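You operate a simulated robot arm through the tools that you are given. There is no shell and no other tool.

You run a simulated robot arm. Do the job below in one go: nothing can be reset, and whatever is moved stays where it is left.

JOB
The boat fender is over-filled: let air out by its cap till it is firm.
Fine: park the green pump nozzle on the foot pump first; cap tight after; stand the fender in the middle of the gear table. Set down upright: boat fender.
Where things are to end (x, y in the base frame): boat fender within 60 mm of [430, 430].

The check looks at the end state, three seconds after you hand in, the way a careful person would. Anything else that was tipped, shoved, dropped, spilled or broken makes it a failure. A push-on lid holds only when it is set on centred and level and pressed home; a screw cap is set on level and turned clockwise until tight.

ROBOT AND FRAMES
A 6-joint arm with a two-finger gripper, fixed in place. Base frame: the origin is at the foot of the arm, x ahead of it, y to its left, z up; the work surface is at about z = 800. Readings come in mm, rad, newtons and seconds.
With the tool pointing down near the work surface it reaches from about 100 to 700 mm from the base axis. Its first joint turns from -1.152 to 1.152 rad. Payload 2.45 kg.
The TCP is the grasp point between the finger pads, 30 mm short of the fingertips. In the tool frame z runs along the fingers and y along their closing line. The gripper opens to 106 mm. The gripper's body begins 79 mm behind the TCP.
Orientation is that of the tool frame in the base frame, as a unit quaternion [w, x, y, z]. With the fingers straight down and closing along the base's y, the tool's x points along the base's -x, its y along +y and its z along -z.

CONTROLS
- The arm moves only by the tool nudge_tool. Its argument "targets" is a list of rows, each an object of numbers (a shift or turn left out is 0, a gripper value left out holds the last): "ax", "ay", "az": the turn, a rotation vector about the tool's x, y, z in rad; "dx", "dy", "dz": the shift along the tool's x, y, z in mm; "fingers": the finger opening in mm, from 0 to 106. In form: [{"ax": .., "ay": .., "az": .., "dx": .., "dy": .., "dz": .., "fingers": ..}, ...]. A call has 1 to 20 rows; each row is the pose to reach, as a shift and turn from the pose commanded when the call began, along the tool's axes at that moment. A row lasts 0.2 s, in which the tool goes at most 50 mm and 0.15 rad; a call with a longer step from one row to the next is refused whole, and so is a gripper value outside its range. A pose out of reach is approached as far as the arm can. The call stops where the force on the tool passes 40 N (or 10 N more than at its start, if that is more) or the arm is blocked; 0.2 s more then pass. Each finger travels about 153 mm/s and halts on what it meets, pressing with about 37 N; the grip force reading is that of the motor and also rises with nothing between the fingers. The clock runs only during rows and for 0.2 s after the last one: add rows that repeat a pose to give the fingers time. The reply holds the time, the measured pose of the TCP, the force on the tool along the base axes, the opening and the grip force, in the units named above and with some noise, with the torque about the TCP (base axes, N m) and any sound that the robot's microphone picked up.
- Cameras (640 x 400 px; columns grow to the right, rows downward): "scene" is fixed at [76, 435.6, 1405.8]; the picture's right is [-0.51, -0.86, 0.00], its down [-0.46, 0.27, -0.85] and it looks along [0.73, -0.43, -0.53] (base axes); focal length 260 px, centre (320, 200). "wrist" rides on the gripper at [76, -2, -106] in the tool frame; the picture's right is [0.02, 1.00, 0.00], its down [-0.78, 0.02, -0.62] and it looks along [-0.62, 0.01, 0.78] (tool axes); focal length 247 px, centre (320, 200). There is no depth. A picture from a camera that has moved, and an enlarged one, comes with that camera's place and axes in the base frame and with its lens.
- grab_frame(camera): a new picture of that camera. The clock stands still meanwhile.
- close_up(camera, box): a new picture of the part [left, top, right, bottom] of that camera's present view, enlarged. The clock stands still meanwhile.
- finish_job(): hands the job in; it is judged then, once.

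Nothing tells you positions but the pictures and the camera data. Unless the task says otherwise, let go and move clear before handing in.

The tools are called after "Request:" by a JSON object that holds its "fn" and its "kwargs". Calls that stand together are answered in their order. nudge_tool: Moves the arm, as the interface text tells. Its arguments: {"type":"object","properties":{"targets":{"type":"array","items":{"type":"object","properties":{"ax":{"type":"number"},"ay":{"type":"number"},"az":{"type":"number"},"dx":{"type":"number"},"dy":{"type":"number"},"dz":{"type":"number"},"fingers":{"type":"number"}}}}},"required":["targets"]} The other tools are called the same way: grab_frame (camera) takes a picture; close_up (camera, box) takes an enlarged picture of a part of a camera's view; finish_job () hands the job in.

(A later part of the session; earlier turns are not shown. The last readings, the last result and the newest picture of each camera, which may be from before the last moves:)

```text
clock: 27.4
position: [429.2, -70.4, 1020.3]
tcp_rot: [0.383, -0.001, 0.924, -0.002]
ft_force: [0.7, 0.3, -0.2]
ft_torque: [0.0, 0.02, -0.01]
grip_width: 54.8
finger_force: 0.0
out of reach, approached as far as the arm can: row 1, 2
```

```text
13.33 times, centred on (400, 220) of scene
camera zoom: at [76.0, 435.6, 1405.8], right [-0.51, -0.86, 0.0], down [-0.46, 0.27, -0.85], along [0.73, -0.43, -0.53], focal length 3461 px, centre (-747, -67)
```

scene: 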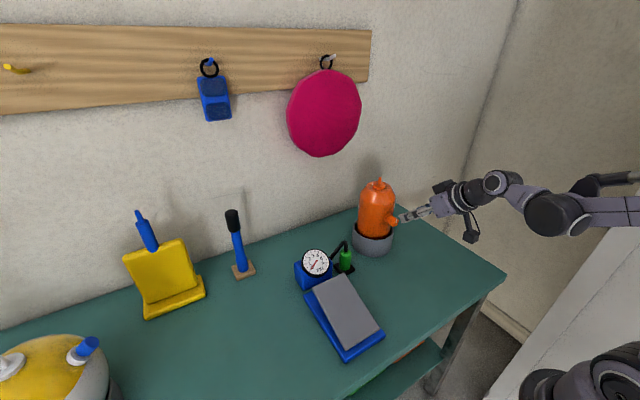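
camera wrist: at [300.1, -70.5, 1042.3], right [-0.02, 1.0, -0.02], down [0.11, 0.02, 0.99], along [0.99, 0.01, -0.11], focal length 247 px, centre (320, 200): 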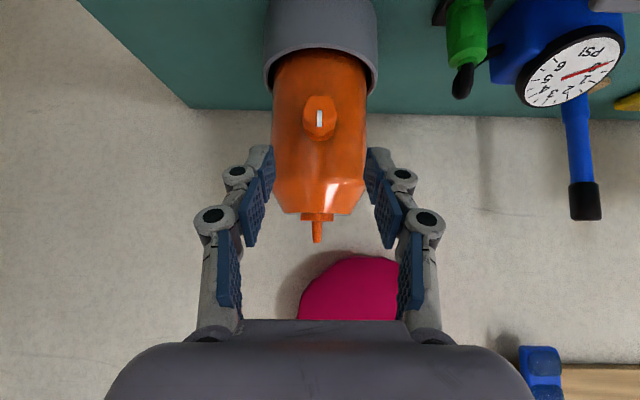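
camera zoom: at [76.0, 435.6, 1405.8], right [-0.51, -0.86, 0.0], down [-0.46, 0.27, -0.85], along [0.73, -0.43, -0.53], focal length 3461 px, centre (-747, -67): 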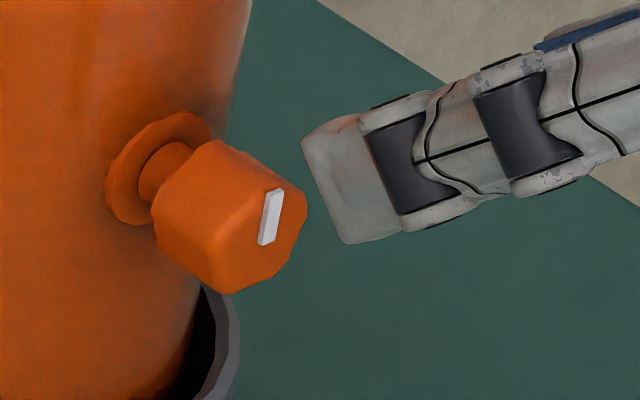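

The cap's outer face is centred at about (490, -70, 952) and is about 28 mm wide. I'll slide the open fingers down along the 45° line until the pads straddle it, then check.

Request:
{"fn": "nudge_tool", "kwargs": {"targets": [{"dz": 25}, {"dz": 50}, {"dz": 70}, {"dz": 80}, {"dz": 86}, {"dz": 86}]}}

Request:
{"fn": "grab_frame", "kwargs": {"camera": "wrist"}}

Request:
{"fn": "close_up", "kwargs": {"camera": "scene", "box": [360, 190, 440, 250]}}

```text
clock: 28.8
position: [489.1, -70.0, 960.2]
tcp_rot: [0.384, -0.001, 0.923, -0.001]
ft_force: [0.5, -0.7, 0.0]
ft_torque: [0.0, 0.0, 0.01]
grip_width: 55.1
finger_force: 0.2
```

```text
taken
camera wrist: at [360.3, -70.8, 981.6], right [-0.02, 1.0, -0.02], down [0.11, 0.02, 0.99], along [0.99, 0.01, -0.11], focal length 247 px, centre (320, 200)
```

wrist: 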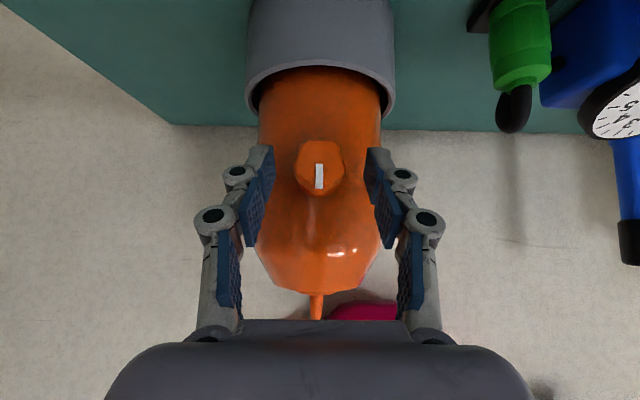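

```text
6.67 times, centred on (400, 220) of scene
camera zoom: at [76.0, 435.6, 1405.8], right [-0.51, -0.86, 0.0], down [-0.46, 0.27, -0.85], along [0.73, -0.43, -0.53], focal length 1731 px, centre (-213, 67)
```

zoom: 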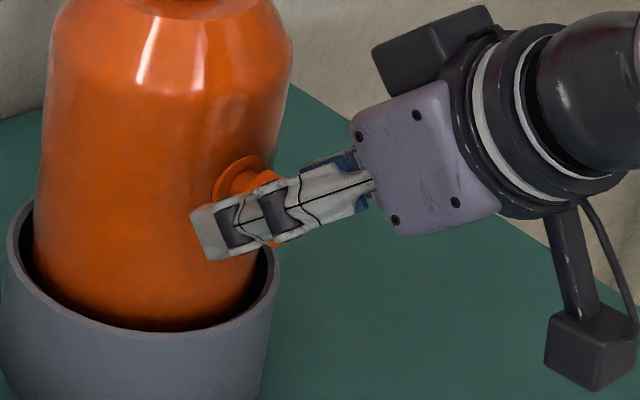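

Request:
{"fn": "close_up", "kwargs": {"camera": "wrist", "box": [280, 130, 360, 200]}}

Request:
{"fn": "nudge_tool", "kwargs": {"targets": [{"fingers": 40}, {"fingers": 10}, {"fingers": 10}, {"fingers": 10}]}}

Request:
{"fn": "close_up", "kwargs": {"camera": "wrist", "box": [270, 120, 370, 220]}}

```text
5.71 times, centred on (320, 165) of wrist
camera zoom: at [360.3, -70.8, 981.6], right [-0.02, 1.0, -0.02], down [0.11, 0.02, 0.99], along [0.99, 0.01, -0.11], focal length 1411 px, centre (320, 400)
```

zoom: 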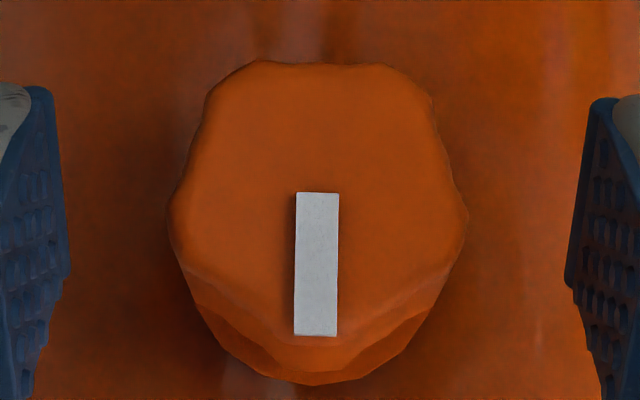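

```text
clock: 29.8
position: [489.5, -68.4, 961.3]
tcp_rot: [0.383, -0.001, 0.924, -0.001]
ft_force: [-1.4, -0.2, 2.2]
ft_torque: [-0.03, -0.16, -0.07]
grip_width: 28.9
finger_force: 37.3
```

```text
4.00 times, centred on (320, 170) of wrist
camera zoom: at [360.1, -70.9, 981.8], right [-0.01, 1.0, -0.02], down [0.11, 0.02, 0.99], along [0.99, 0.01, -0.11], focal length 988 px, centre (320, 320)
```

zoom: 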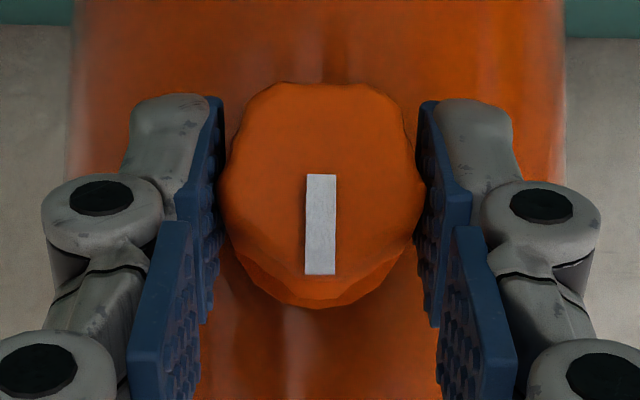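

The cap is gripped at 28.9 mm and its white mark points straight up. I'll try a first small counter-clockwise turn about the cap axis and listen.

Request:
{"fn": "nudge_tool", "kwargs": {"targets": [{"ax": 0.0707, "az": -0.0707, "dy": 1.2}, {"ax": 0.141, "az": -0.141, "dy": 2.4, "dx": 0.17, "dz": 0.17}, {"ax": 0.212, "az": -0.212, "dy": 3.5, "dx": 0.38, "dz": 0.38}]}}

Request:
{"fn": "close_up", "kwargs": {"camera": "wrist", "box": [270, 120, 370, 220]}}

Request:
{"fn": "close_up", "kwargs": {"camera": "scene", "box": [350, 170, 450, 250]}}

```text
clock: 30.6
position: [490.0, -65.8, 960.4]
tcp_rot: [0.378, -0.058, 0.913, -0.14]
ft_force: [-2.8, 0.9, 1.1]
ft_torque: [-0.01, 0.17, 0.03]
grip_width: 28.9
finger_force: 37.2
```

```text
4.00 times, centred on (320, 170) of wrist
camera zoom: at [360.7, -60.4, 981.0], right [-0.01, 0.95, -0.31], down [0.11, 0.31, 0.94], along [0.99, -0.02, -0.11], focal length 988 px, centre (320, 320)
```

zoom: 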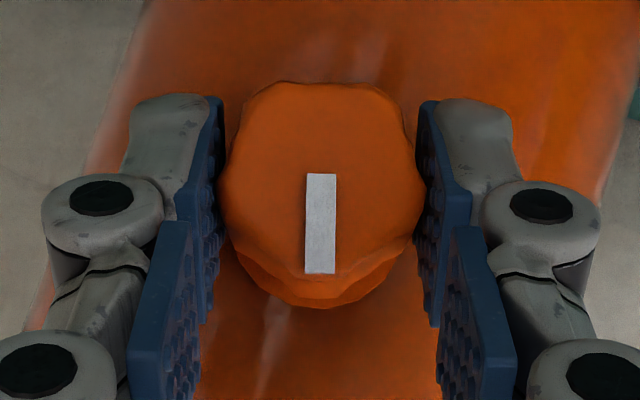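

```text
5.00 times, centred on (400, 210) of scene
camera zoom: at [75.9, 435.7, 1405.8], right [-0.51, -0.86, 0.0], down [-0.46, 0.27, -0.85], along [0.73, -0.43, -0.53], focal length 1298 px, centre (-80, 150)
```

zoom: 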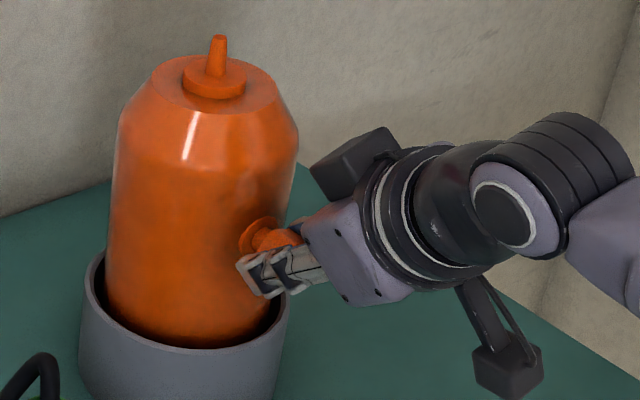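

The cap followed the gripper smoothly by 0.3 rad with no hiss yet. I'll keep turning it open in small steps.

Request:
{"fn": "nudge_tool", "kwargs": {"targets": [{"ax": 0.106, "az": -0.106, "dy": 1.8, "dx": 0.1, "dz": 0.1}, {"ax": 0.212, "az": -0.212, "dy": 3.55, "dx": 0.38, "dz": 0.38}]}}

Request:
{"fn": "nudge_tool", "kwargs": {"targets": [{"ax": 0.106, "az": -0.106, "dy": 1.8, "dx": 0.1, "dz": 0.1}, {"ax": 0.212, "az": -0.212, "dy": 3.55, "dx": 0.38, "dz": 0.38}]}}

Request:
{"fn": "close_up", "kwargs": {"camera": "scene", "box": [350, 170, 450, 250]}}

Request:
{"fn": "close_up", "kwargs": {"camera": "wrist", "box": [240, 100, 400, 220]}}

```text
clock: 31.2
position: [490.9, -62.4, 957.8]
tcp_rot: [0.366, -0.113, 0.882, -0.274]
ft_force: [-3.4, 1.9, 4.9]
ft_torque: [-0.02, 0.04, 0.15]
grip_width: 28.5
finger_force: 37.0
```

```text
clock: 31.8
position: [490.7, -60.6, 956.4]
tcp_rot: [0.345, -0.167, 0.831, -0.403]
ft_force: [-0.1, -0.9, 0.8]
ft_torque: [0.08, 0.52, 0.01]
grip_width: 28.8
finger_force: 36.8
```

```text
5.00 times, centred on (400, 210) of scene
camera zoom: at [76.1, 435.6, 1405.8], right [-0.51, -0.86, 0.0], down [-0.46, 0.27, -0.85], along [0.73, -0.43, -0.53], focal length 1298 px, centre (-80, 150)
```

zoom: 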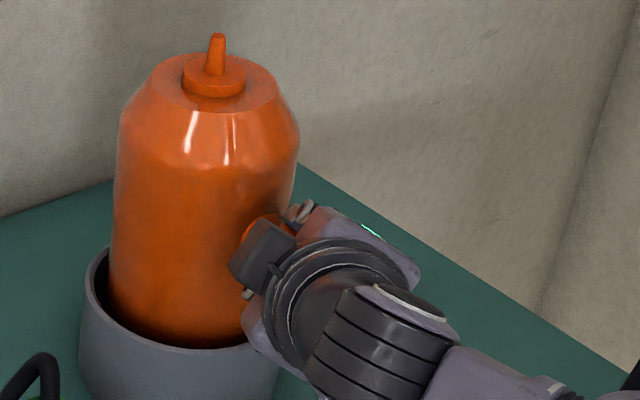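

```text
3.33 times, centred on (320, 160) of wrist
camera zoom: at [361.2, -44.2, 970.9], right [-0.01, 0.61, -0.79], down [0.12, 0.79, 0.6], along [0.99, -0.08, -0.08], focal length 823 px, centre (320, 333)
```

zoom: 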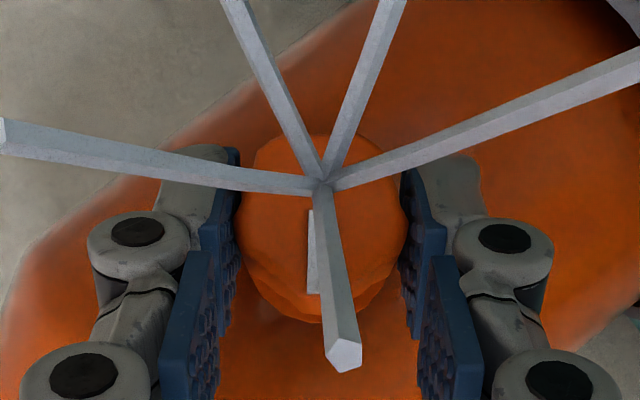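

Streaks are now fanning out from the cap, so air is venting at about 0.9 rad of turn. I'll take reference views of the fender's shape and let a short moment pass.

Request:
{"fn": "close_up", "kwargs": {"camera": "scene", "box": [360, 170, 420, 250]}}

Request:
{"fn": "nudge_tool", "kwargs": {"targets": [{"dx": 0}]}}

Request:
{"fn": "close_up", "kwargs": {"camera": "scene", "box": [360, 170, 420, 250]}}

Request:
{"fn": "close_up", "kwargs": {"camera": "wrist", "box": [240, 100, 400, 220]}}

```text
5.00 times, centred on (390, 210) of scene
camera zoom: at [76.1, 435.6, 1405.8], right [-0.51, -0.86, 0.0], down [-0.46, 0.27, -0.85], along [0.73, -0.43, -0.53], focal length 1298 px, centre (-30, 150)
```

zoom: 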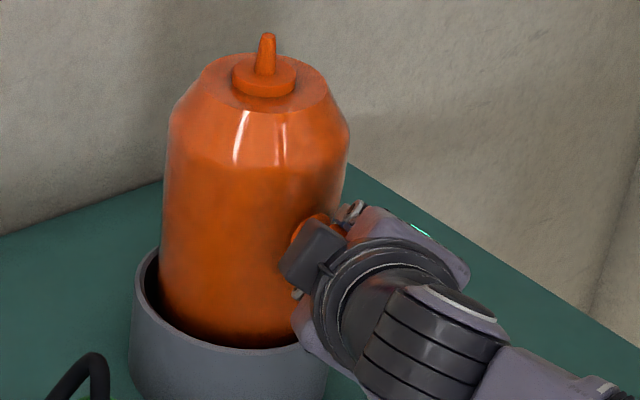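

```text
clock: 32.2
position: [489.9, -60.6, 956.1]
tcp_rot: [0.345, -0.167, 0.831, -0.403]
ft_force: [0.6, 0.0, -0.5]
ft_torque: [0.06, 0.53, 0.01]
grip_width: 28.9
finger_force: 36.9
```

```text
5.00 times, centred on (390, 210) of scene
camera zoom: at [76.1, 435.6, 1405.8], right [-0.51, -0.86, 0.0], down [-0.46, 0.27, -0.85], along [0.73, -0.43, -0.53], focal length 1298 px, centre (-30, 150)
```

zoom: 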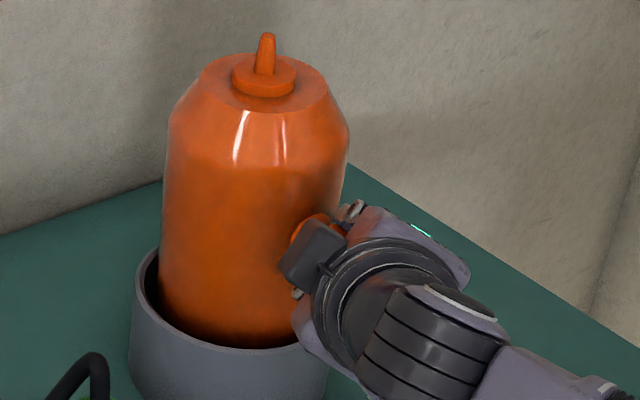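

```text
3.33 times, centred on (320, 160) of wrist
camera zoom: at [361.3, -44.2, 971.0], right [-0.01, 0.61, -0.79], down [0.11, 0.79, 0.6], along [0.99, -0.08, -0.08], focal length 823 px, centre (320, 333)
```

zoom: 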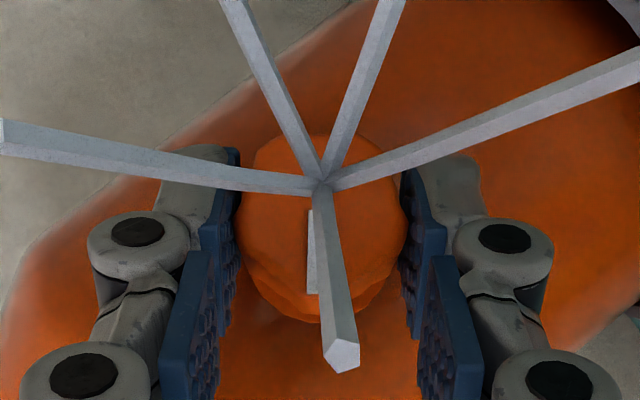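

Request:
{"fn": "nudge_tool", "kwargs": {"targets": [{"dx": 0}, {"dx": 0}, {"dx": 0}, {"dx": 0}]}}

Request:
{"fn": "close_up", "kwargs": {"camera": "scene", "box": [360, 170, 420, 250]}}

Request:
{"fn": "grab_frame", "kwargs": {"camera": "wrist"}}

```text
clock: 33.2
position: [490.8, -59.6, 957.2]
tcp_rot: [0.344, -0.166, 0.832, -0.402]
ft_force: [-0.1, 0.7, 0.6]
ft_torque: [0.04, 0.54, -0.04]
grip_width: 29.3
finger_force: 37.8
```

```text
5.00 times, centred on (390, 210) of scene
camera zoom: at [76.1, 435.6, 1405.8], right [-0.51, -0.86, 0.0], down [-0.46, 0.27, -0.85], along [0.73, -0.43, -0.53], focal length 1298 px, centre (-30, 150)
```

zoom: 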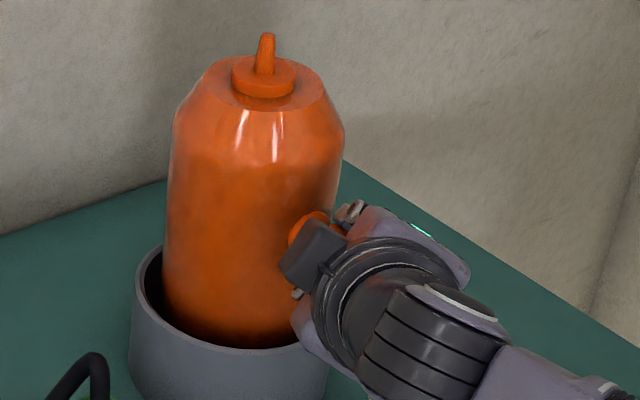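

```text
taken
camera wrist: at [361.3, -44.3, 971.0], right [-0.01, 0.61, -0.79], down [0.11, 0.79, 0.6], along [0.99, -0.08, -0.08], focal length 247 px, centre (320, 200)
```

wrist: 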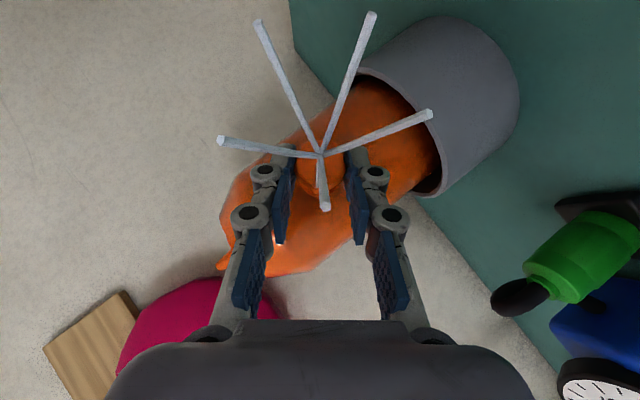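

The fender has clearly slimmed: 182 px down to 171 px in the scene view over the last second. I'll measure the streaks and the shape again with the clock stopped before deciding.

Request:
{"fn": "close_up", "kwargs": {"camera": "wrist", "box": [240, 100, 400, 220]}}

Request:
{"fn": "close_up", "kwargs": {"camera": "scene", "box": [370, 170, 410, 250]}}

Request:
{"fn": "close_up", "kwargs": {"camera": "wrist", "box": [190, 60, 450, 290]}}

```text
3.33 times, centred on (320, 160) of wrist
camera zoom: at [361.3, -44.3, 971.0], right [-0.01, 0.61, -0.79], down [0.11, 0.79, 0.6], along [0.99, -0.08, -0.08], focal length 823 px, centre (320, 333)
```

zoom: 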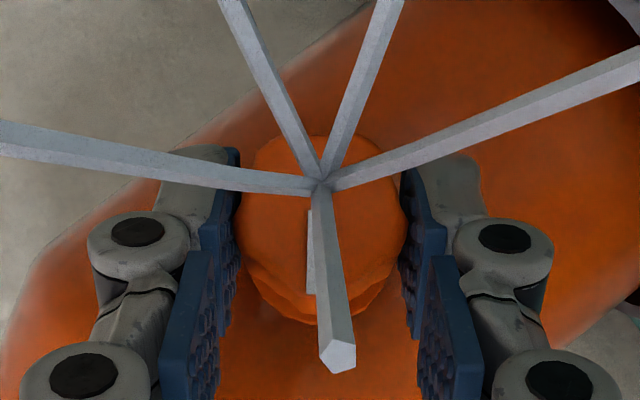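

```text
5.00 times, centred on (390, 210) of scene
camera zoom: at [76.1, 435.6, 1405.8], right [-0.51, -0.86, 0.0], down [-0.46, 0.27, -0.85], along [0.73, -0.43, -0.53], focal length 1298 px, centre (-30, 150)
```

zoom: 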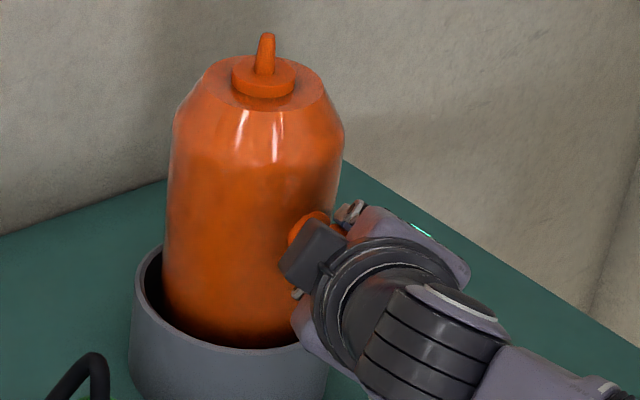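

```text
1.74 times, centred on (320, 175) of wrist
camera zoom: at [361.3, -44.3, 971.0], right [-0.01, 0.61, -0.79], down [0.11, 0.79, 0.6], along [0.99, -0.08, -0.08], focal length 430 px, centre (320, 244)
```

zoom: 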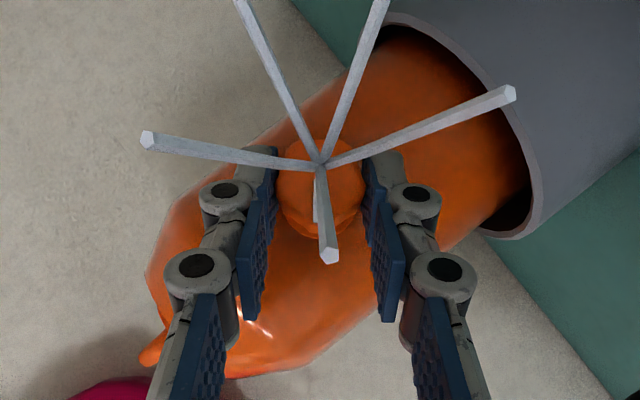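

The fender appears to have gone from bulging to a trimmer shape. I'll turn the cap back clockwise now, check the shape as it seals, and then test firmness.

Request:
{"fn": "nudge_tool", "kwargs": {"targets": [{"ax": -0.106, "az": 0.106, "dy": -1.8, "dx": 0.1, "dz": 0.1}, {"ax": -0.212, "az": 0.212, "dy": -3.55, "dx": 0.38, "dz": 0.38}]}}

Request:
{"fn": "close_up", "kwargs": {"camera": "scene", "box": [370, 170, 410, 250]}}

Request:
{"fn": "close_up", "kwargs": {"camera": "wrist", "box": [190, 60, 450, 290]}}

```text
clock: 33.8
position: [491.0, -63.1, 958.0]
tcp_rot: [0.366, -0.113, 0.882, -0.275]
ft_force: [-8.8, -4.0, 14.0]
ft_torque: [-0.19, -0.24, -0.27]
grip_width: 28.8
finger_force: 37.2
```

```text
5.00 times, centred on (390, 210) of scene
camera zoom: at [75.5, 435.6, 1405.8], right [-0.51, -0.86, 0.0], down [-0.45, 0.27, -0.85], along [0.73, -0.43, -0.53], focal length 1298 px, centre (-30, 150)
```

zoom: 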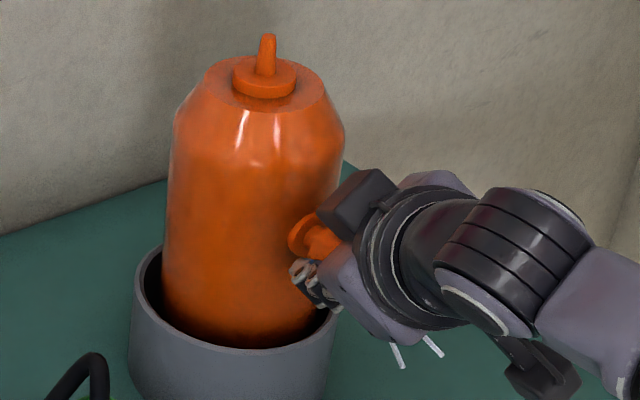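

```text
1.74 times, centred on (320, 175) of wrist
camera zoom: at [361.0, -52.3, 977.3], right [-0.01, 0.81, -0.58], down [0.11, 0.58, 0.81], along [0.99, -0.06, -0.1], focal length 430 px, centre (320, 244)
```

zoom: 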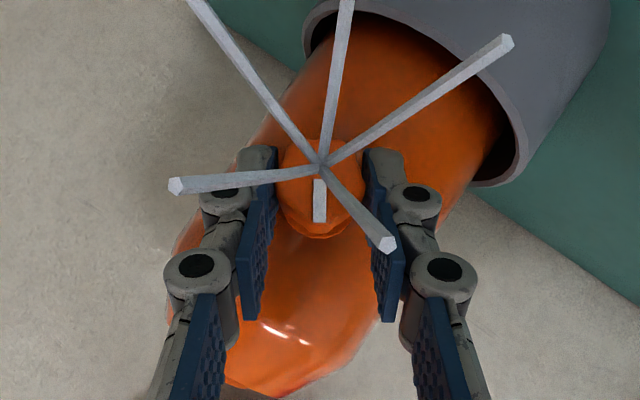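

Request:
{"fn": "nudge_tool", "kwargs": {"targets": [{"ax": -0.106, "az": 0.106, "dy": -1.8, "dx": 0.1, "dz": 0.1}, {"ax": -0.212, "az": 0.212, "dy": -3.55, "dx": 0.38, "dz": 0.38}]}}

Request:
{"fn": "close_up", "kwargs": {"camera": "scene", "box": [370, 170, 410, 250]}}

Request:
{"fn": "close_up", "kwargs": {"camera": "wrist", "box": [190, 60, 450, 290]}}

```text
clock: 34.4
position: [491.6, -67.2, 961.3]
tcp_rot: [0.379, -0.059, 0.913, -0.14]
ft_force: [-10.9, -6.7, 20.7]
ft_torque: [-0.23, -0.18, -0.26]
grip_width: 29.2
finger_force: 36.7
```

```text
5.00 times, centred on (390, 210) of scene
camera zoom: at [75.3, 435.5, 1405.8], right [-0.51, -0.86, 0.0], down [-0.45, 0.27, -0.85], along [0.73, -0.43, -0.53], focal length 1298 px, centre (-30, 150)
```

zoom: 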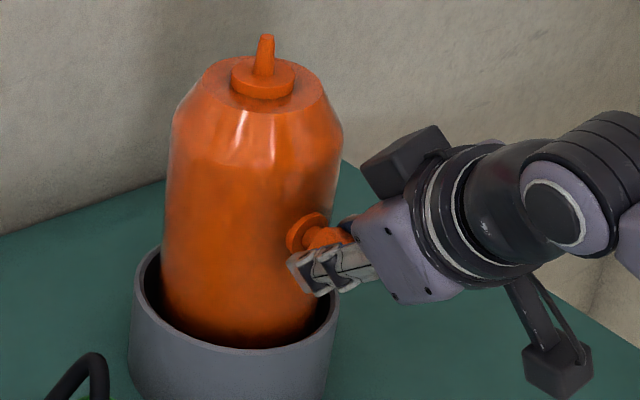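

```text
1.74 times, centred on (320, 175) of wrist
camera zoom: at [361.3, -61.4, 981.3], right [-0.01, 0.95, -0.31], down [0.11, 0.31, 0.94], along [0.99, -0.02, -0.11], focal length 430 px, centre (320, 244)
```

zoom: 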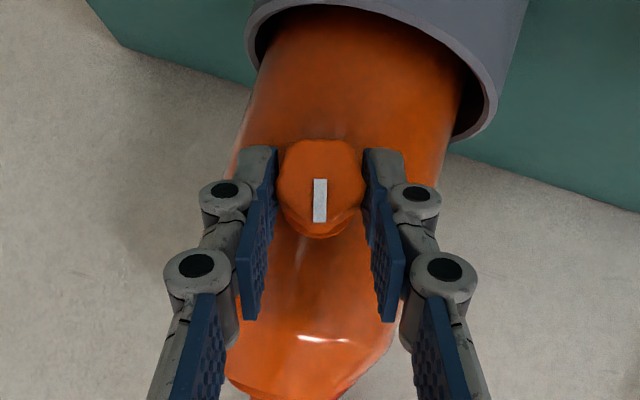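

The streaks stopped, so the cap seals again at about 0.3 rad from its original mark. There is some strain in the grip, so I'll let go briefly to relax it and look.

Request:
{"fn": "nudge_tool", "kwargs": {"targets": [{"fingers": 45}, {"fingers": 45}]}}

Request:
{"fn": "close_up", "kwargs": {"camera": "scene", "box": [370, 170, 410, 250]}}

Request:
{"fn": "grab_frame", "kwargs": {"camera": "wrist"}}

```text
clock: 35.0
position: [490.6, -65.6, 959.6]
tcp_rot: [0.378, -0.058, 0.913, -0.139]
ft_force: [-0.4, -0.5, 0.1]
ft_torque: [-0.01, 0.01, -0.01]
grip_width: 45.2
finger_force: 0.2
```

```text
5.00 times, centred on (390, 210) of scene
camera zoom: at [76.0, 435.6, 1405.8], right [-0.51, -0.86, 0.0], down [-0.46, 0.27, -0.85], along [0.73, -0.43, -0.53], focal length 1298 px, centre (-30, 150)
```

zoom: 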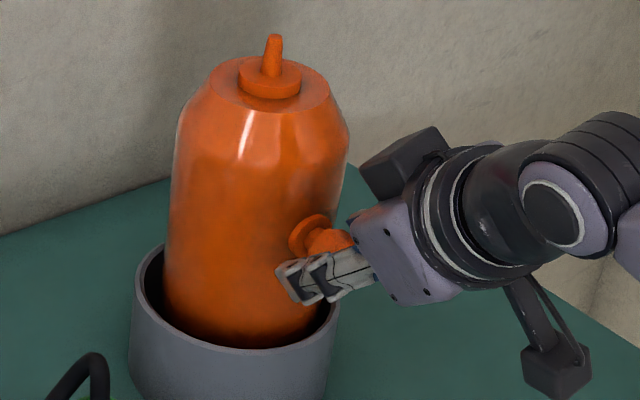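

```text
taken
camera wrist: at [361.7, -60.4, 980.6], right [-0.02, 0.95, -0.31], down [0.11, 0.31, 0.94], along [0.99, -0.02, -0.11], focal length 247 px, centre (320, 200)
```

wrist: 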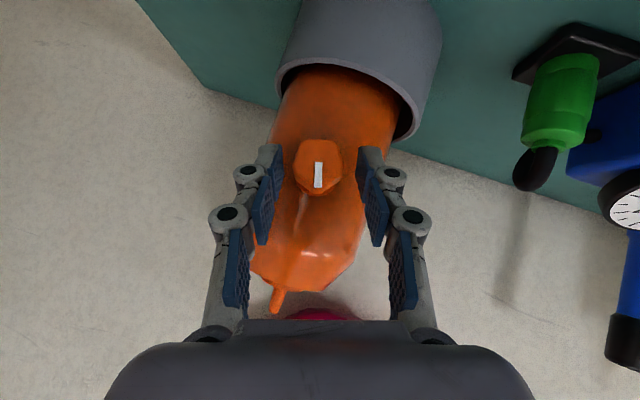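

The fender settled back in its cup when released, with the cap still sealed. I'll re-grip the cap and turn it clockwise until it is tight.

Request:
{"fn": "nudge_tool", "kwargs": {"targets": [{"dz": 2, "fingers": 10}, {"dz": 2, "fingers": 10}, {"dz": 2, "fingers": 10}]}}

Request:
{"fn": "nudge_tool", "kwargs": {"targets": [{"ax": -0.106, "az": 0.106, "dy": -1.8, "dx": 0.1, "dz": 0.1}, {"ax": -0.212, "az": 0.212, "dy": -3.55, "dx": 0.38, "dz": 0.38}]}}

Request:
{"fn": "close_up", "kwargs": {"camera": "scene", "box": [370, 170, 410, 250]}}

Request:
{"fn": "close_up", "kwargs": {"camera": "wrist", "box": [190, 60, 450, 290]}}

```text
clock: 35.8
position: [490.7, -65.7, 958.8]
tcp_rot: [0.381, -0.057, 0.912, -0.14]
ft_force: [-8.1, -2.7, 25.6]
ft_torque: [-0.19, -0.76, -0.38]
grip_width: 28.9
finger_force: 37.1
```

```text
clock: 36.4
position: [492.5, -70.6, 959.1]
tcp_rot: [0.383, -0.001, 0.924, -0.002]
ft_force: [-0.8, -4.9, 10.3]
ft_torque: [-0.41, -0.64, -0.43]
grip_width: 28.7
finger_force: 36.7
```

```text
5.00 times, centred on (390, 210) of scene
camera zoom: at [75.8, 435.6, 1405.8], right [-0.51, -0.86, 0.0], down [-0.46, 0.27, -0.85], along [0.73, -0.43, -0.53], focal length 1298 px, centre (-30, 150)
```

zoom: 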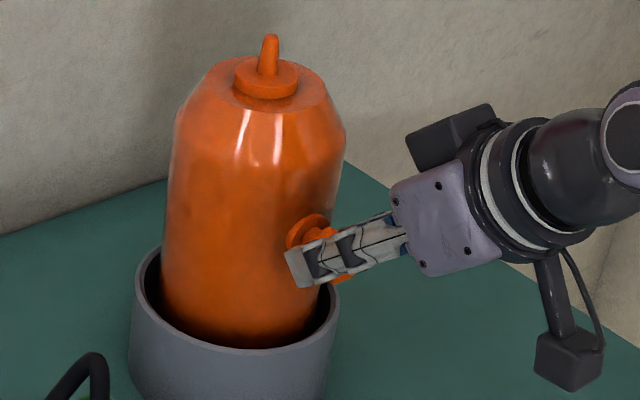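

```text
1.74 times, centred on (320, 175) of wrist
camera zoom: at [362.9, -71.5, 980.2], right [-0.02, 1.0, -0.02], down [0.11, 0.02, 0.99], along [0.99, 0.01, -0.11], focal length 430 px, centre (320, 244)
```

zoom: 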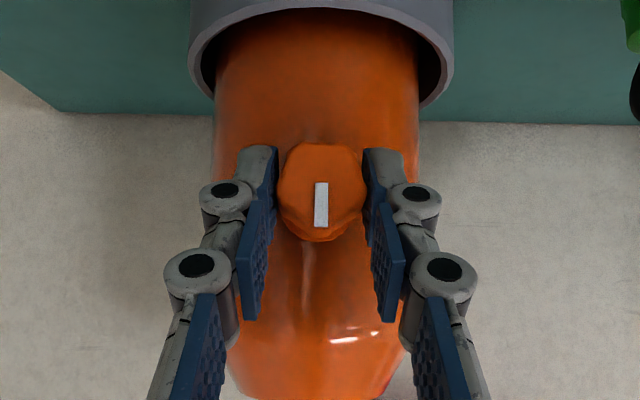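

Request:
{"fn": "nudge_tool", "kwargs": {"targets": [{"ax": -0.053, "az": 0.053, "dy": -0.9}, {"ax": -0.106, "az": 0.106, "dy": -1.8, "dx": 0.1, "dz": 0.1}, {"ax": -0.159, "az": 0.159, "dy": -2.7, "dx": 0.2, "dz": 0.2}]}}

Request:
{"fn": "close_up", "kwargs": {"camera": "scene", "box": [370, 170, 410, 250]}}

Request:
{"fn": "close_up", "kwargs": {"camera": "wrist", "box": [190, 60, 450, 290]}}

```text
clock: 37.2
position: [491.5, -71.9, 959.0]
tcp_rot: [0.38, 0.043, 0.918, 0.103]
ft_force: [-0.6, -1.7, 0.4]
ft_torque: [-0.35, 0.14, -0.14]
grip_width: 28.1
finger_force: 36.5
```

```text
5.00 times, centred on (390, 210) of scene
camera zoom: at [76.0, 435.6, 1405.8], right [-0.51, -0.86, 0.0], down [-0.46, 0.27, -0.85], along [0.73, -0.43, -0.53], focal length 1298 px, centre (-30, 150)
```

zoom: 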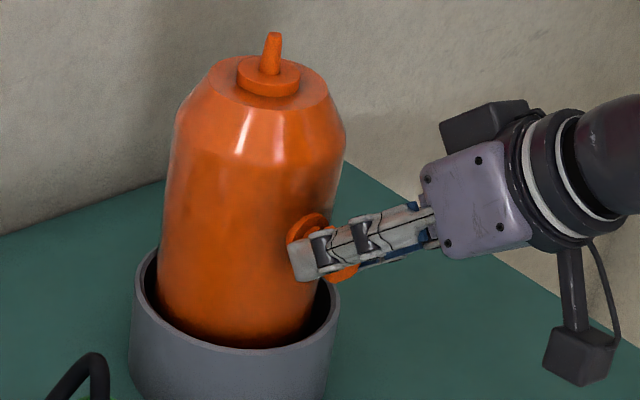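

```text
1.74 times, centred on (320, 175) of wrist
camera zoom: at [362.6, -78.6, 979.4], right [-0.02, 0.98, 0.21], down [0.11, -0.2, 0.97], along [0.99, 0.04, -0.11], focal length 430 px, centre (320, 244)
```

zoom: 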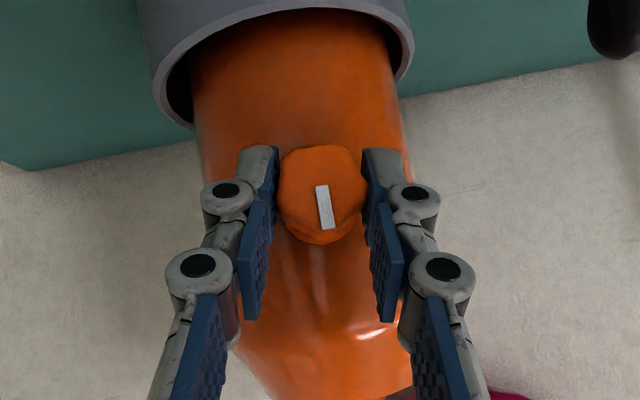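

The cap has hit its stop: the pads slip on it at about 0.4 N·m with the mark back at its original place. I'll release and back straight off.

Request:
{"fn": "nudge_tool", "kwargs": {"targets": [{"fingers": 45}, {"fingers": 55}, {"dz": -20}, {"dz": -45}, {"dz": -75}, {"dz": -75}]}}

Request:
{"fn": "close_up", "kwargs": {"camera": "scene", "box": [370, 170, 410, 250]}}

Request:
{"fn": "grab_frame", "kwargs": {"camera": "wrist"}}

Request:
{"fn": "close_up", "kwargs": {"camera": "wrist", "box": [220, 60, 420, 260]}}

```text
clock: 38.6
position: [438.1, -85.3, 1009.2]
tcp_rot: [0.381, 0.042, 0.918, 0.104]
ft_force: [-0.6, 0.1, -0.2]
ft_torque: [0.03, -0.01, -0.02]
grip_width: 55.0
finger_force: 0.2
```

```text
5.00 times, centred on (390, 210) of scene
camera zoom: at [76.0, 435.6, 1405.8], right [-0.51, -0.86, 0.0], down [-0.46, 0.27, -0.85], along [0.73, -0.43, -0.53], focal length 1298 px, centre (-30, 150)
```

zoom: 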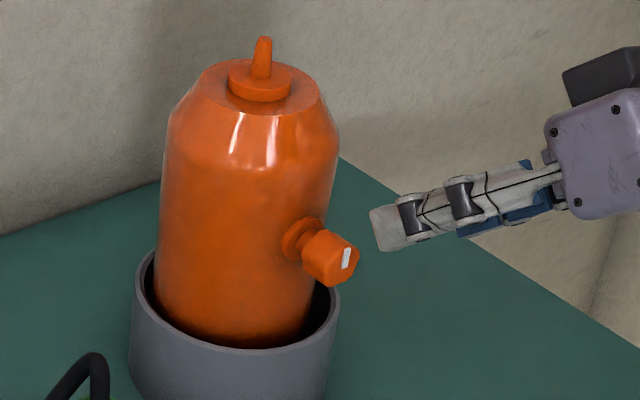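

```text
taken
camera wrist: at [309.6, -90.7, 1031.4], right [-0.02, 0.98, 0.21], down [0.11, -0.2, 0.97], along [0.99, 0.04, -0.11], focal length 247 px, centre (320, 200)
```

wrist: 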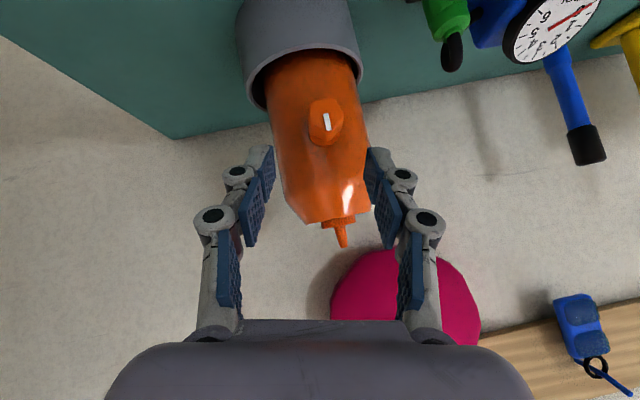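

```text
2.00 times, centred on (320, 160) of wrist
camera zoom: at [309.6, -90.7, 1031.4], right [-0.02, 0.98, 0.21], down [0.11, -0.2, 0.97], along [0.99, 0.04, -0.11], focal length 494 px, centre (320, 280)
```

zoom: 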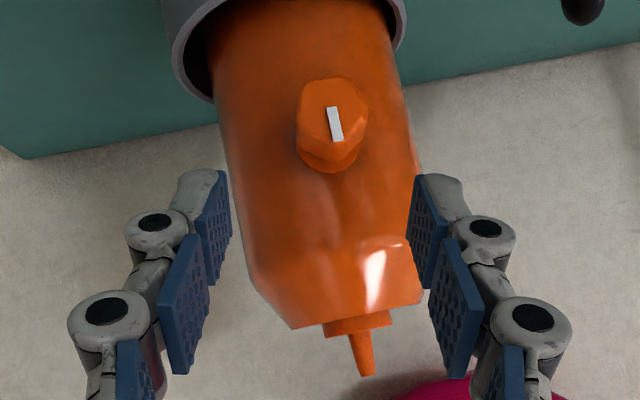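

The fender stands straight in its cup, slimmer and with the cap's mark upright. To know how firm it really is, I'd like a number, so I'll briefly refit the nozzle to read the gauge and then park it again. First I'll swing to tool-down above the parked nozzle.

Request:
{"fn": "nudge_tool", "kwargs": {"targets": [{"dx": 0.35, "dy": 14, "dz": -0.6, "ax": 0.064, "ay": 0.0365, "az": 0.1157}, {"dx": 0.7, "dy": 28, "dz": -1.2, "ax": 0.128, "ay": 0.073, "az": 0.2315}, {"dx": 1.05, "dy": 42, "dz": -1.8, "ax": 0.192, "ay": 0.1096, "az": 0.347}, {"dx": 1.4, "dy": 57, "dz": -2.4, "ax": 0.256, "ay": 0.146, "az": 0.463}, {"dx": 1.75, "dy": 71, "dz": -3, "ax": 0.32, "ay": 0.1827, "az": 0.579}, {"dx": 2.1, "dy": 85, "dz": -3.6, "ax": 0.384, "ay": 0.219, "az": 0.694}, {"dx": 2.45, "dy": 99, "dz": -4.2, "ax": 0.448, "ay": 0.2557, "az": 0.81}, {"dx": 2.8, "dy": 113, "dz": -4.8, "ax": 0.5125, "ay": 0.292, "az": 0.926}, {"dx": 3.15, "dy": 127, "dz": -5.4, "ax": 0.5766, "ay": 0.329, "az": 1.0417}, {"dx": 3.5, "dy": 141, "dz": -6, "ax": 0.6407, "ay": 0.365, "az": 1.157}, {"dx": 3.85, "dy": 155, "dz": -6.5, "ax": 0.705, "ay": 0.402, "az": 1.273}, {"dx": 4.2, "dy": 169.8, "dz": -7.1, "ax": 0.7688, "ay": 0.4384, "az": 1.3889}, {"dx": -20, "dy": 169.8, "dz": 17, "ax": 0.7688, "ay": 0.4384, "az": 1.3889}, {"dx": -43, "dy": 169.8, "dz": 40, "ax": 0.7688, "ay": 0.4384, "az": 1.3889}, {"dx": -65.8, "dy": 169.8, "dz": 62.9, "ax": 0.7688, "ay": 0.4384, "az": 1.3889}, {"dx": -65.8, "dy": 169.8, "dz": 62.9, "ax": 0.7688, "ay": 0.4384, "az": 1.3889}]}}

Request:
{"fn": "grab_frame", "kwargs": {"camera": "wrist"}}

Request:
{"fn": "grab_frame", "kwargs": {"camera": "scene"}}

```text
clock: 42.0
position: [529.9, 79.1, 1050.0]
tcp_rot: [0.002, 0.707, 0.707, -0.002]
ft_force: [0.1, -0.2, -0.8]
ft_torque: [-0.03, 0.02, 0.0]
grip_width: 55.1
finger_force: 0.1
```

```text
taken
camera wrist: at [528.9, 156.6, 1156.5], right [1.0, 0.02, 0.0], down [0.02, -0.78, 0.62], along [0.01, -0.62, -0.78], focal length 247 px, centre (320, 200)
```

wrist: 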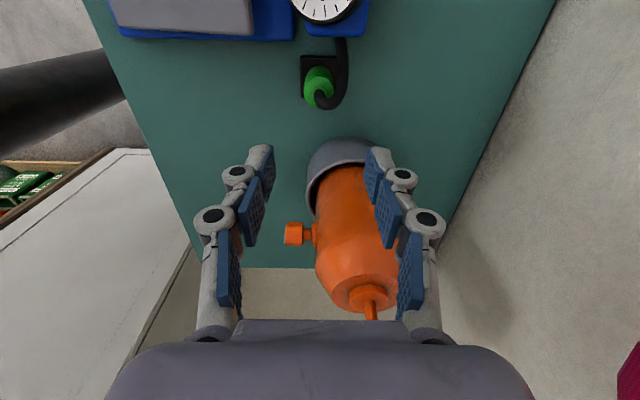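

```text
taken
```

scene: 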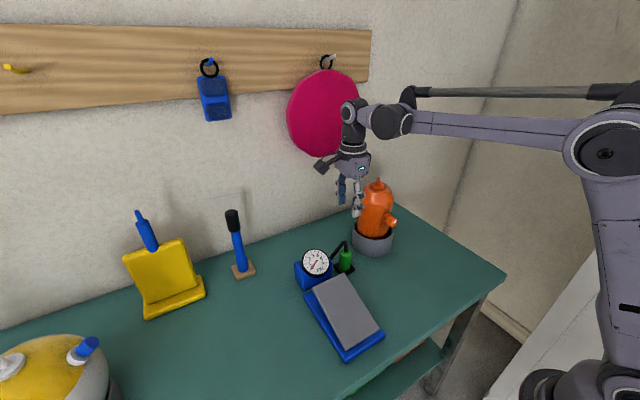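

Request:
{"fn": "nudge_tool", "kwargs": {"targets": [{"dz": 45}, {"dz": 90}, {"dz": 130}, {"dz": 160}, {"dz": 180}, {"dz": 192}, {"dz": 200}, {"dz": 200}, {"dz": 200, "fingers": 10}, {"dz": 200, "fingers": 10}, {"dz": 200, "fingers": 10}]}}

Request:
{"fn": "close_up", "kwargs": {"camera": "scene", "box": [320, 220, 380, 280]}}

```text
clock: 44.4
position: [530.6, 79.4, 848.8]
tcp_rot: [0.002, 0.707, 0.707, 0.001]
ft_force: [-0.6, 1.1, -0.2]
ft_torque: [0.02, 0.0, 0.02]
grip_width: 32.6
finger_force: 37.5
```

```text
6.67 times, centred on (350, 250) of scene
camera zoom: at [76.0, 435.6, 1405.8], right [-0.51, -0.86, 0.0], down [-0.46, 0.27, -0.85], along [0.73, -0.43, -0.53], focal length 1731 px, centre (120, -133)
```

zoom: 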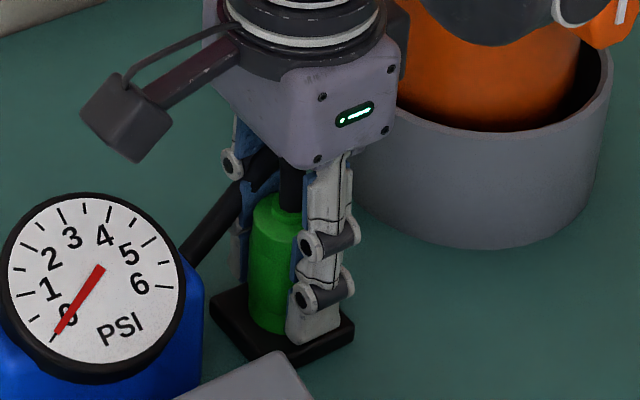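

The nozzle is gripped. I'll lift it and bring it near the fender's valve stem, staying above it.

Request:
{"fn": "nudge_tool", "kwargs": {"targets": [{"dz": -15}, {"dz": -40}, {"dz": -85}, {"dz": -130}, {"dz": -175}, {"dz": -220}, {"dz": -262}, {"dz": -272, "dx": -30, "dy": 10}, {"dz": -272, "dx": -65, "dy": 22}, {"dz": -272, "dx": -100, "dy": 34}, {"dz": -272, "dx": -100, "dy": 34}]}}

Request:
{"fn": "grab_frame", "kwargs": {"camera": "wrist"}}

Request:
{"fn": "close_up", "kwargs": {"camera": "scene", "box": [340, 120, 420, 220]}}

```text
clock: 46.8
position: [563.1, -18.1, 1120.6]
tcp_rot: [0.002, 0.708, 0.707, -0.001]
ft_force: [0.1, 0.2, -0.7]
ft_torque: [-0.01, 0.04, 0.0]
grip_width: 32.8
finger_force: 37.3
```

```text
taken
camera wrist: at [562.0, 57.5, 1228.1], right [1.0, 0.02, 0.0], down [0.02, -0.78, 0.62], along [0.01, -0.62, -0.78], focal length 247 px, centre (320, 200)
```

wrist: 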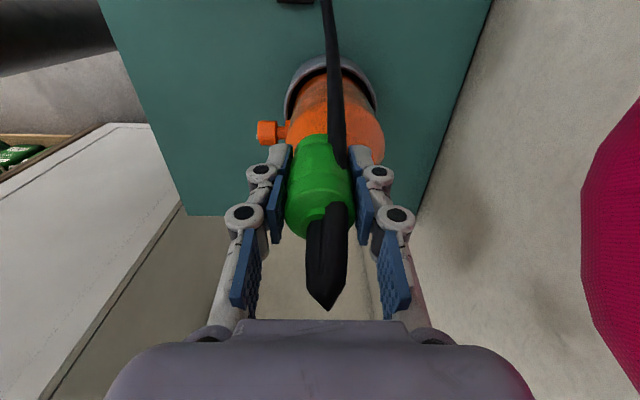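

```text
4.00 times, centred on (380, 170) of scene
camera zoom: at [76.0, 435.6, 1405.8], right [-0.51, -0.86, 0.0], down [-0.46, 0.27, -0.85], along [0.73, -0.43, -0.53], focal length 1038 px, centre (80, 320)
```

zoom: 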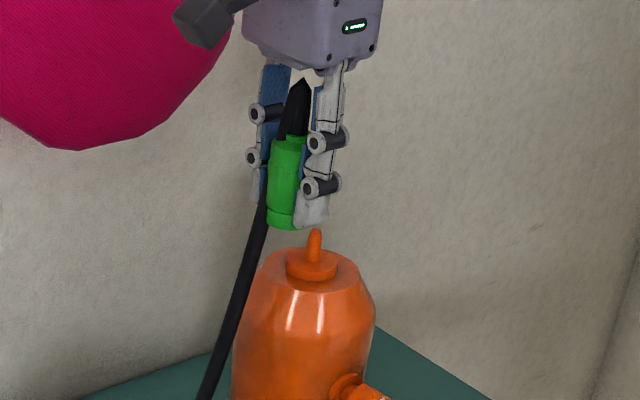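

Request:
{"fn": "nudge_tool", "kwargs": {"targets": [{"dx": -24, "dy": 7}, {"dx": -47, "dy": 13}, {"dx": -47, "dy": 13, "dz": 15}, {"dx": -47, "dy": 13, "dz": 15}]}}

Request:
{"fn": "close_up", "kwargs": {"camera": "wrist", "box": [240, 60, 400, 220]}}

Request:
{"fn": "close_up", "kwargs": {"camera": "scene", "box": [360, 150, 400, 190]}}

```text
clock: 47.8
position: [576.5, -66.4, 1109.1]
tcp_rot: [0.002, 0.707, 0.707, 0.0]
ft_force: [-0.1, -0.5, -1.2]
ft_torque: [0.01, -0.02, 0.02]
grip_width: 32.8
finger_force: 36.8
```

```text
2.50 times, centred on (320, 140) of wrist
camera zoom: at [575.2, 10.3, 1214.3], right [1.0, 0.02, 0.0], down [0.02, -0.78, 0.62], along [0.01, -0.62, -0.78], focal length 617 px, centre (320, 350)
```

zoom: 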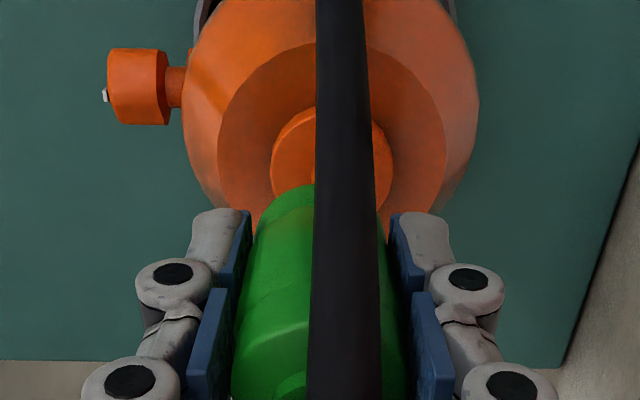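

```text
10.00 times, centred on (380, 170) of scene
camera zoom: at [76.0, 435.6, 1405.8], right [-0.51, -0.86, 0.0], down [-0.46, 0.27, -0.85], along [0.73, -0.43, -0.53], focal length 2596 px, centre (-280, 500)
```

zoom: 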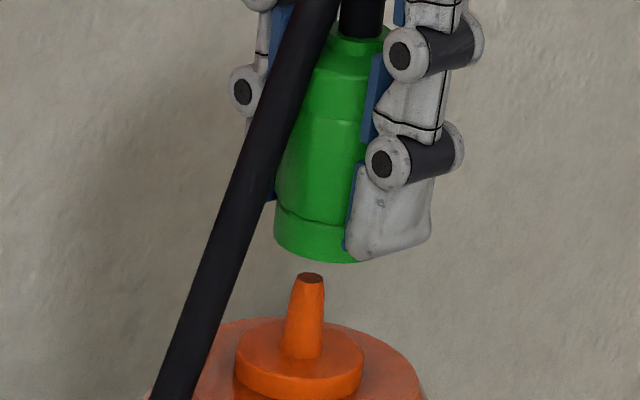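

Request:
{"fn": "nudge_tool", "kwargs": {"targets": [{"dx": 1.5, "dy": 3.5}, {"dx": 1.5, "dy": 3.5}]}}

Request:
{"fn": "close_up", "kwargs": {"camera": "wrist", "box": [240, 60, 400, 220]}}

Request:
{"fn": "close_up", "kwargs": {"camera": "scene", "box": [360, 150, 400, 190]}}

```text
clock: 48.4
position: [581.2, -65.9, 1107.8]
tcp_rot: [0.002, 0.707, 0.707, 0.0]
ft_force: [-0.2, 0.1, -0.5]
ft_torque: [0.02, 0.03, -0.01]
grip_width: 32.7
finger_force: 36.8
```

```text
2.50 times, centred on (320, 140) of wrist
camera zoom: at [578.8, 12.1, 1214.9], right [1.0, 0.02, 0.0], down [0.02, -0.78, 0.62], along [0.01, -0.62, -0.78], focal length 617 px, centre (320, 350)
```

zoom: 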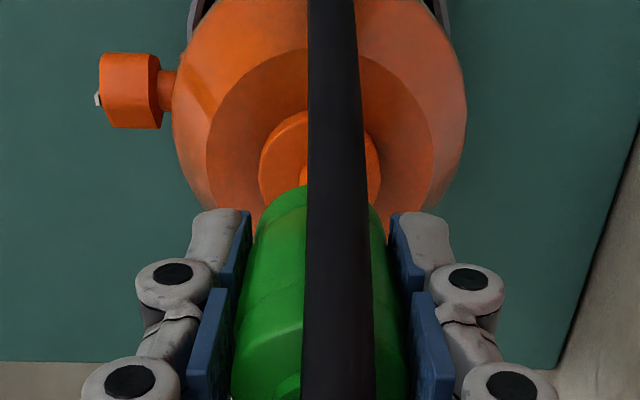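

```text
10.00 times, centred on (380, 170) of scene
camera zoom: at [76.0, 435.6, 1405.8], right [-0.51, -0.86, 0.0], down [-0.46, 0.27, -0.85], along [0.73, -0.43, -0.53], focal length 2596 px, centre (-280, 500)
```

zoom: 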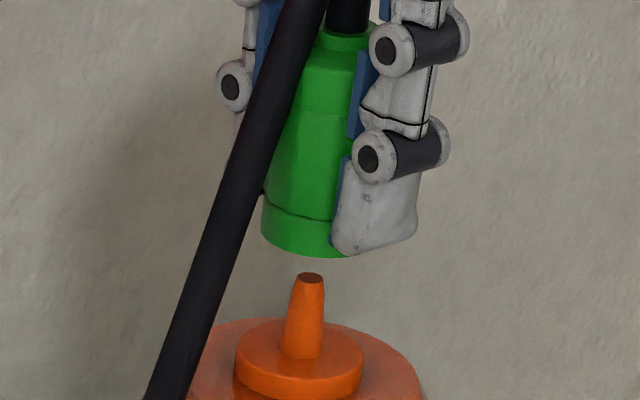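

Both views show the nozzle on the stem's axis now. I'll lower it gently.

Request:
{"fn": "nudge_tool", "kwargs": {"targets": [{"dz": 5}, {"dz": 10}, {"dz": 14}, {"dz": 18}, {"dz": 21}, {"dz": 24}, {"dz": 27}, {"dz": 30}]}}

Request:
{"fn": "close_up", "kwargs": {"camera": "scene", "box": [360, 160, 400, 200]}}

Request:
{"fn": "close_up", "kwargs": {"camera": "scene", "box": [290, 240, 350, 290]}}

```text
clock: 50.2
position: [582.4, -63.6, 1078.1]
tcp_rot: [0.002, 0.707, 0.707, 0.0]
ft_force: [-0.4, -1.0, 0.9]
ft_torque: [0.0, -0.01, 0.04]
grip_width: 32.7
finger_force: 36.6
```

```text
10.00 times, centred on (380, 180) of scene
camera zoom: at [76.0, 435.6, 1405.8], right [-0.51, -0.86, 0.0], down [-0.46, 0.27, -0.85], along [0.73, -0.43, -0.53], focal length 2596 px, centre (-280, 400)
```

zoom: 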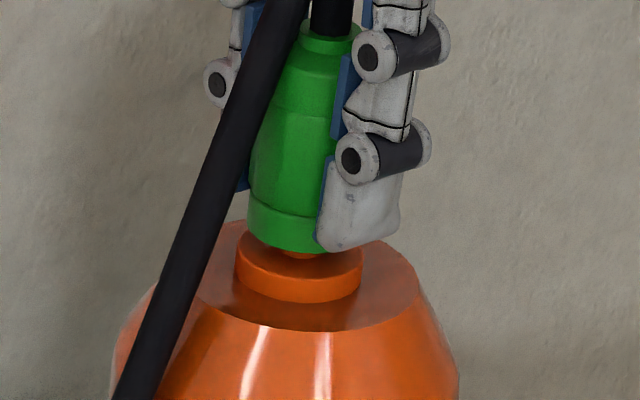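

```text
8.00 times, centred on (320, 265) of scene
camera zoom: at [76.0, 435.6, 1405.8], right [-0.51, -0.86, 0.0], down [-0.46, 0.27, -0.85], along [0.73, -0.43, -0.53], focal length 2077 px, centre (320, -320)
```

zoom: 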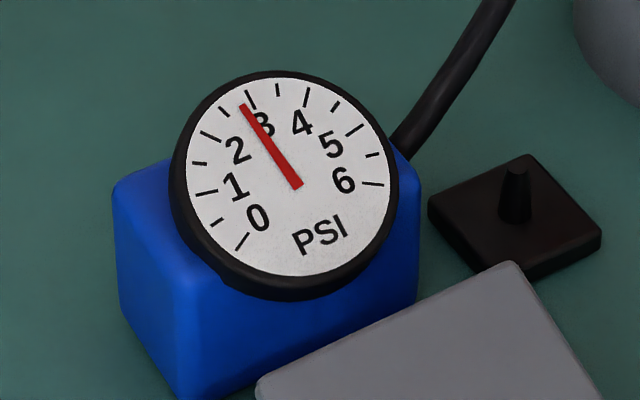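

The gauge is live again and reads a bit under 3 PSI. I'll zoom in for an accurate reading and to inspect the skin.

Request:
{"fn": "close_up", "kwargs": {"camera": "scene", "box": [302, 248, 332, 278]}}

Request:
{"fn": "close_up", "kwargs": {"camera": "scene", "box": [350, 170, 410, 260]}}

```text
13.33 times, centred on (317, 263) of scene
camera zoom: at [76.0, 435.6, 1405.8], right [-0.51, -0.86, 0.0], down [-0.46, 0.27, -0.85], along [0.73, -0.43, -0.53], focal length 3461 px, centre (360, -640)
```

zoom: 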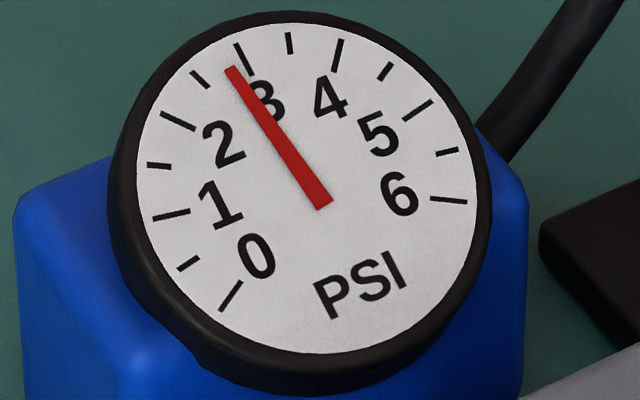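

```text
4.44 times, centred on (380, 215) of scene
camera zoom: at [76.0, 435.6, 1405.8], right [-0.51, -0.86, 0.0], down [-0.46, 0.27, -0.85], along [0.73, -0.43, -0.53], focal length 1154 px, centre (53, 133)
```

zoom: 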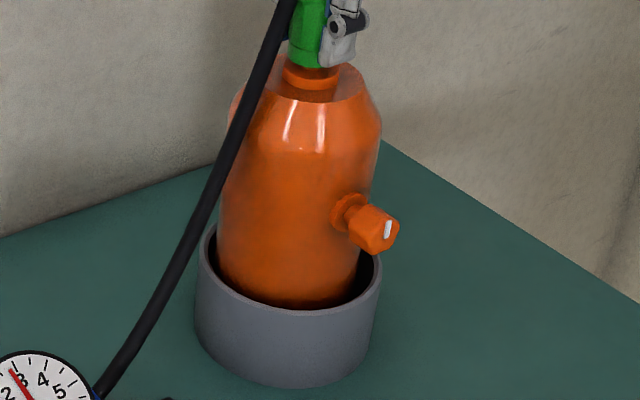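

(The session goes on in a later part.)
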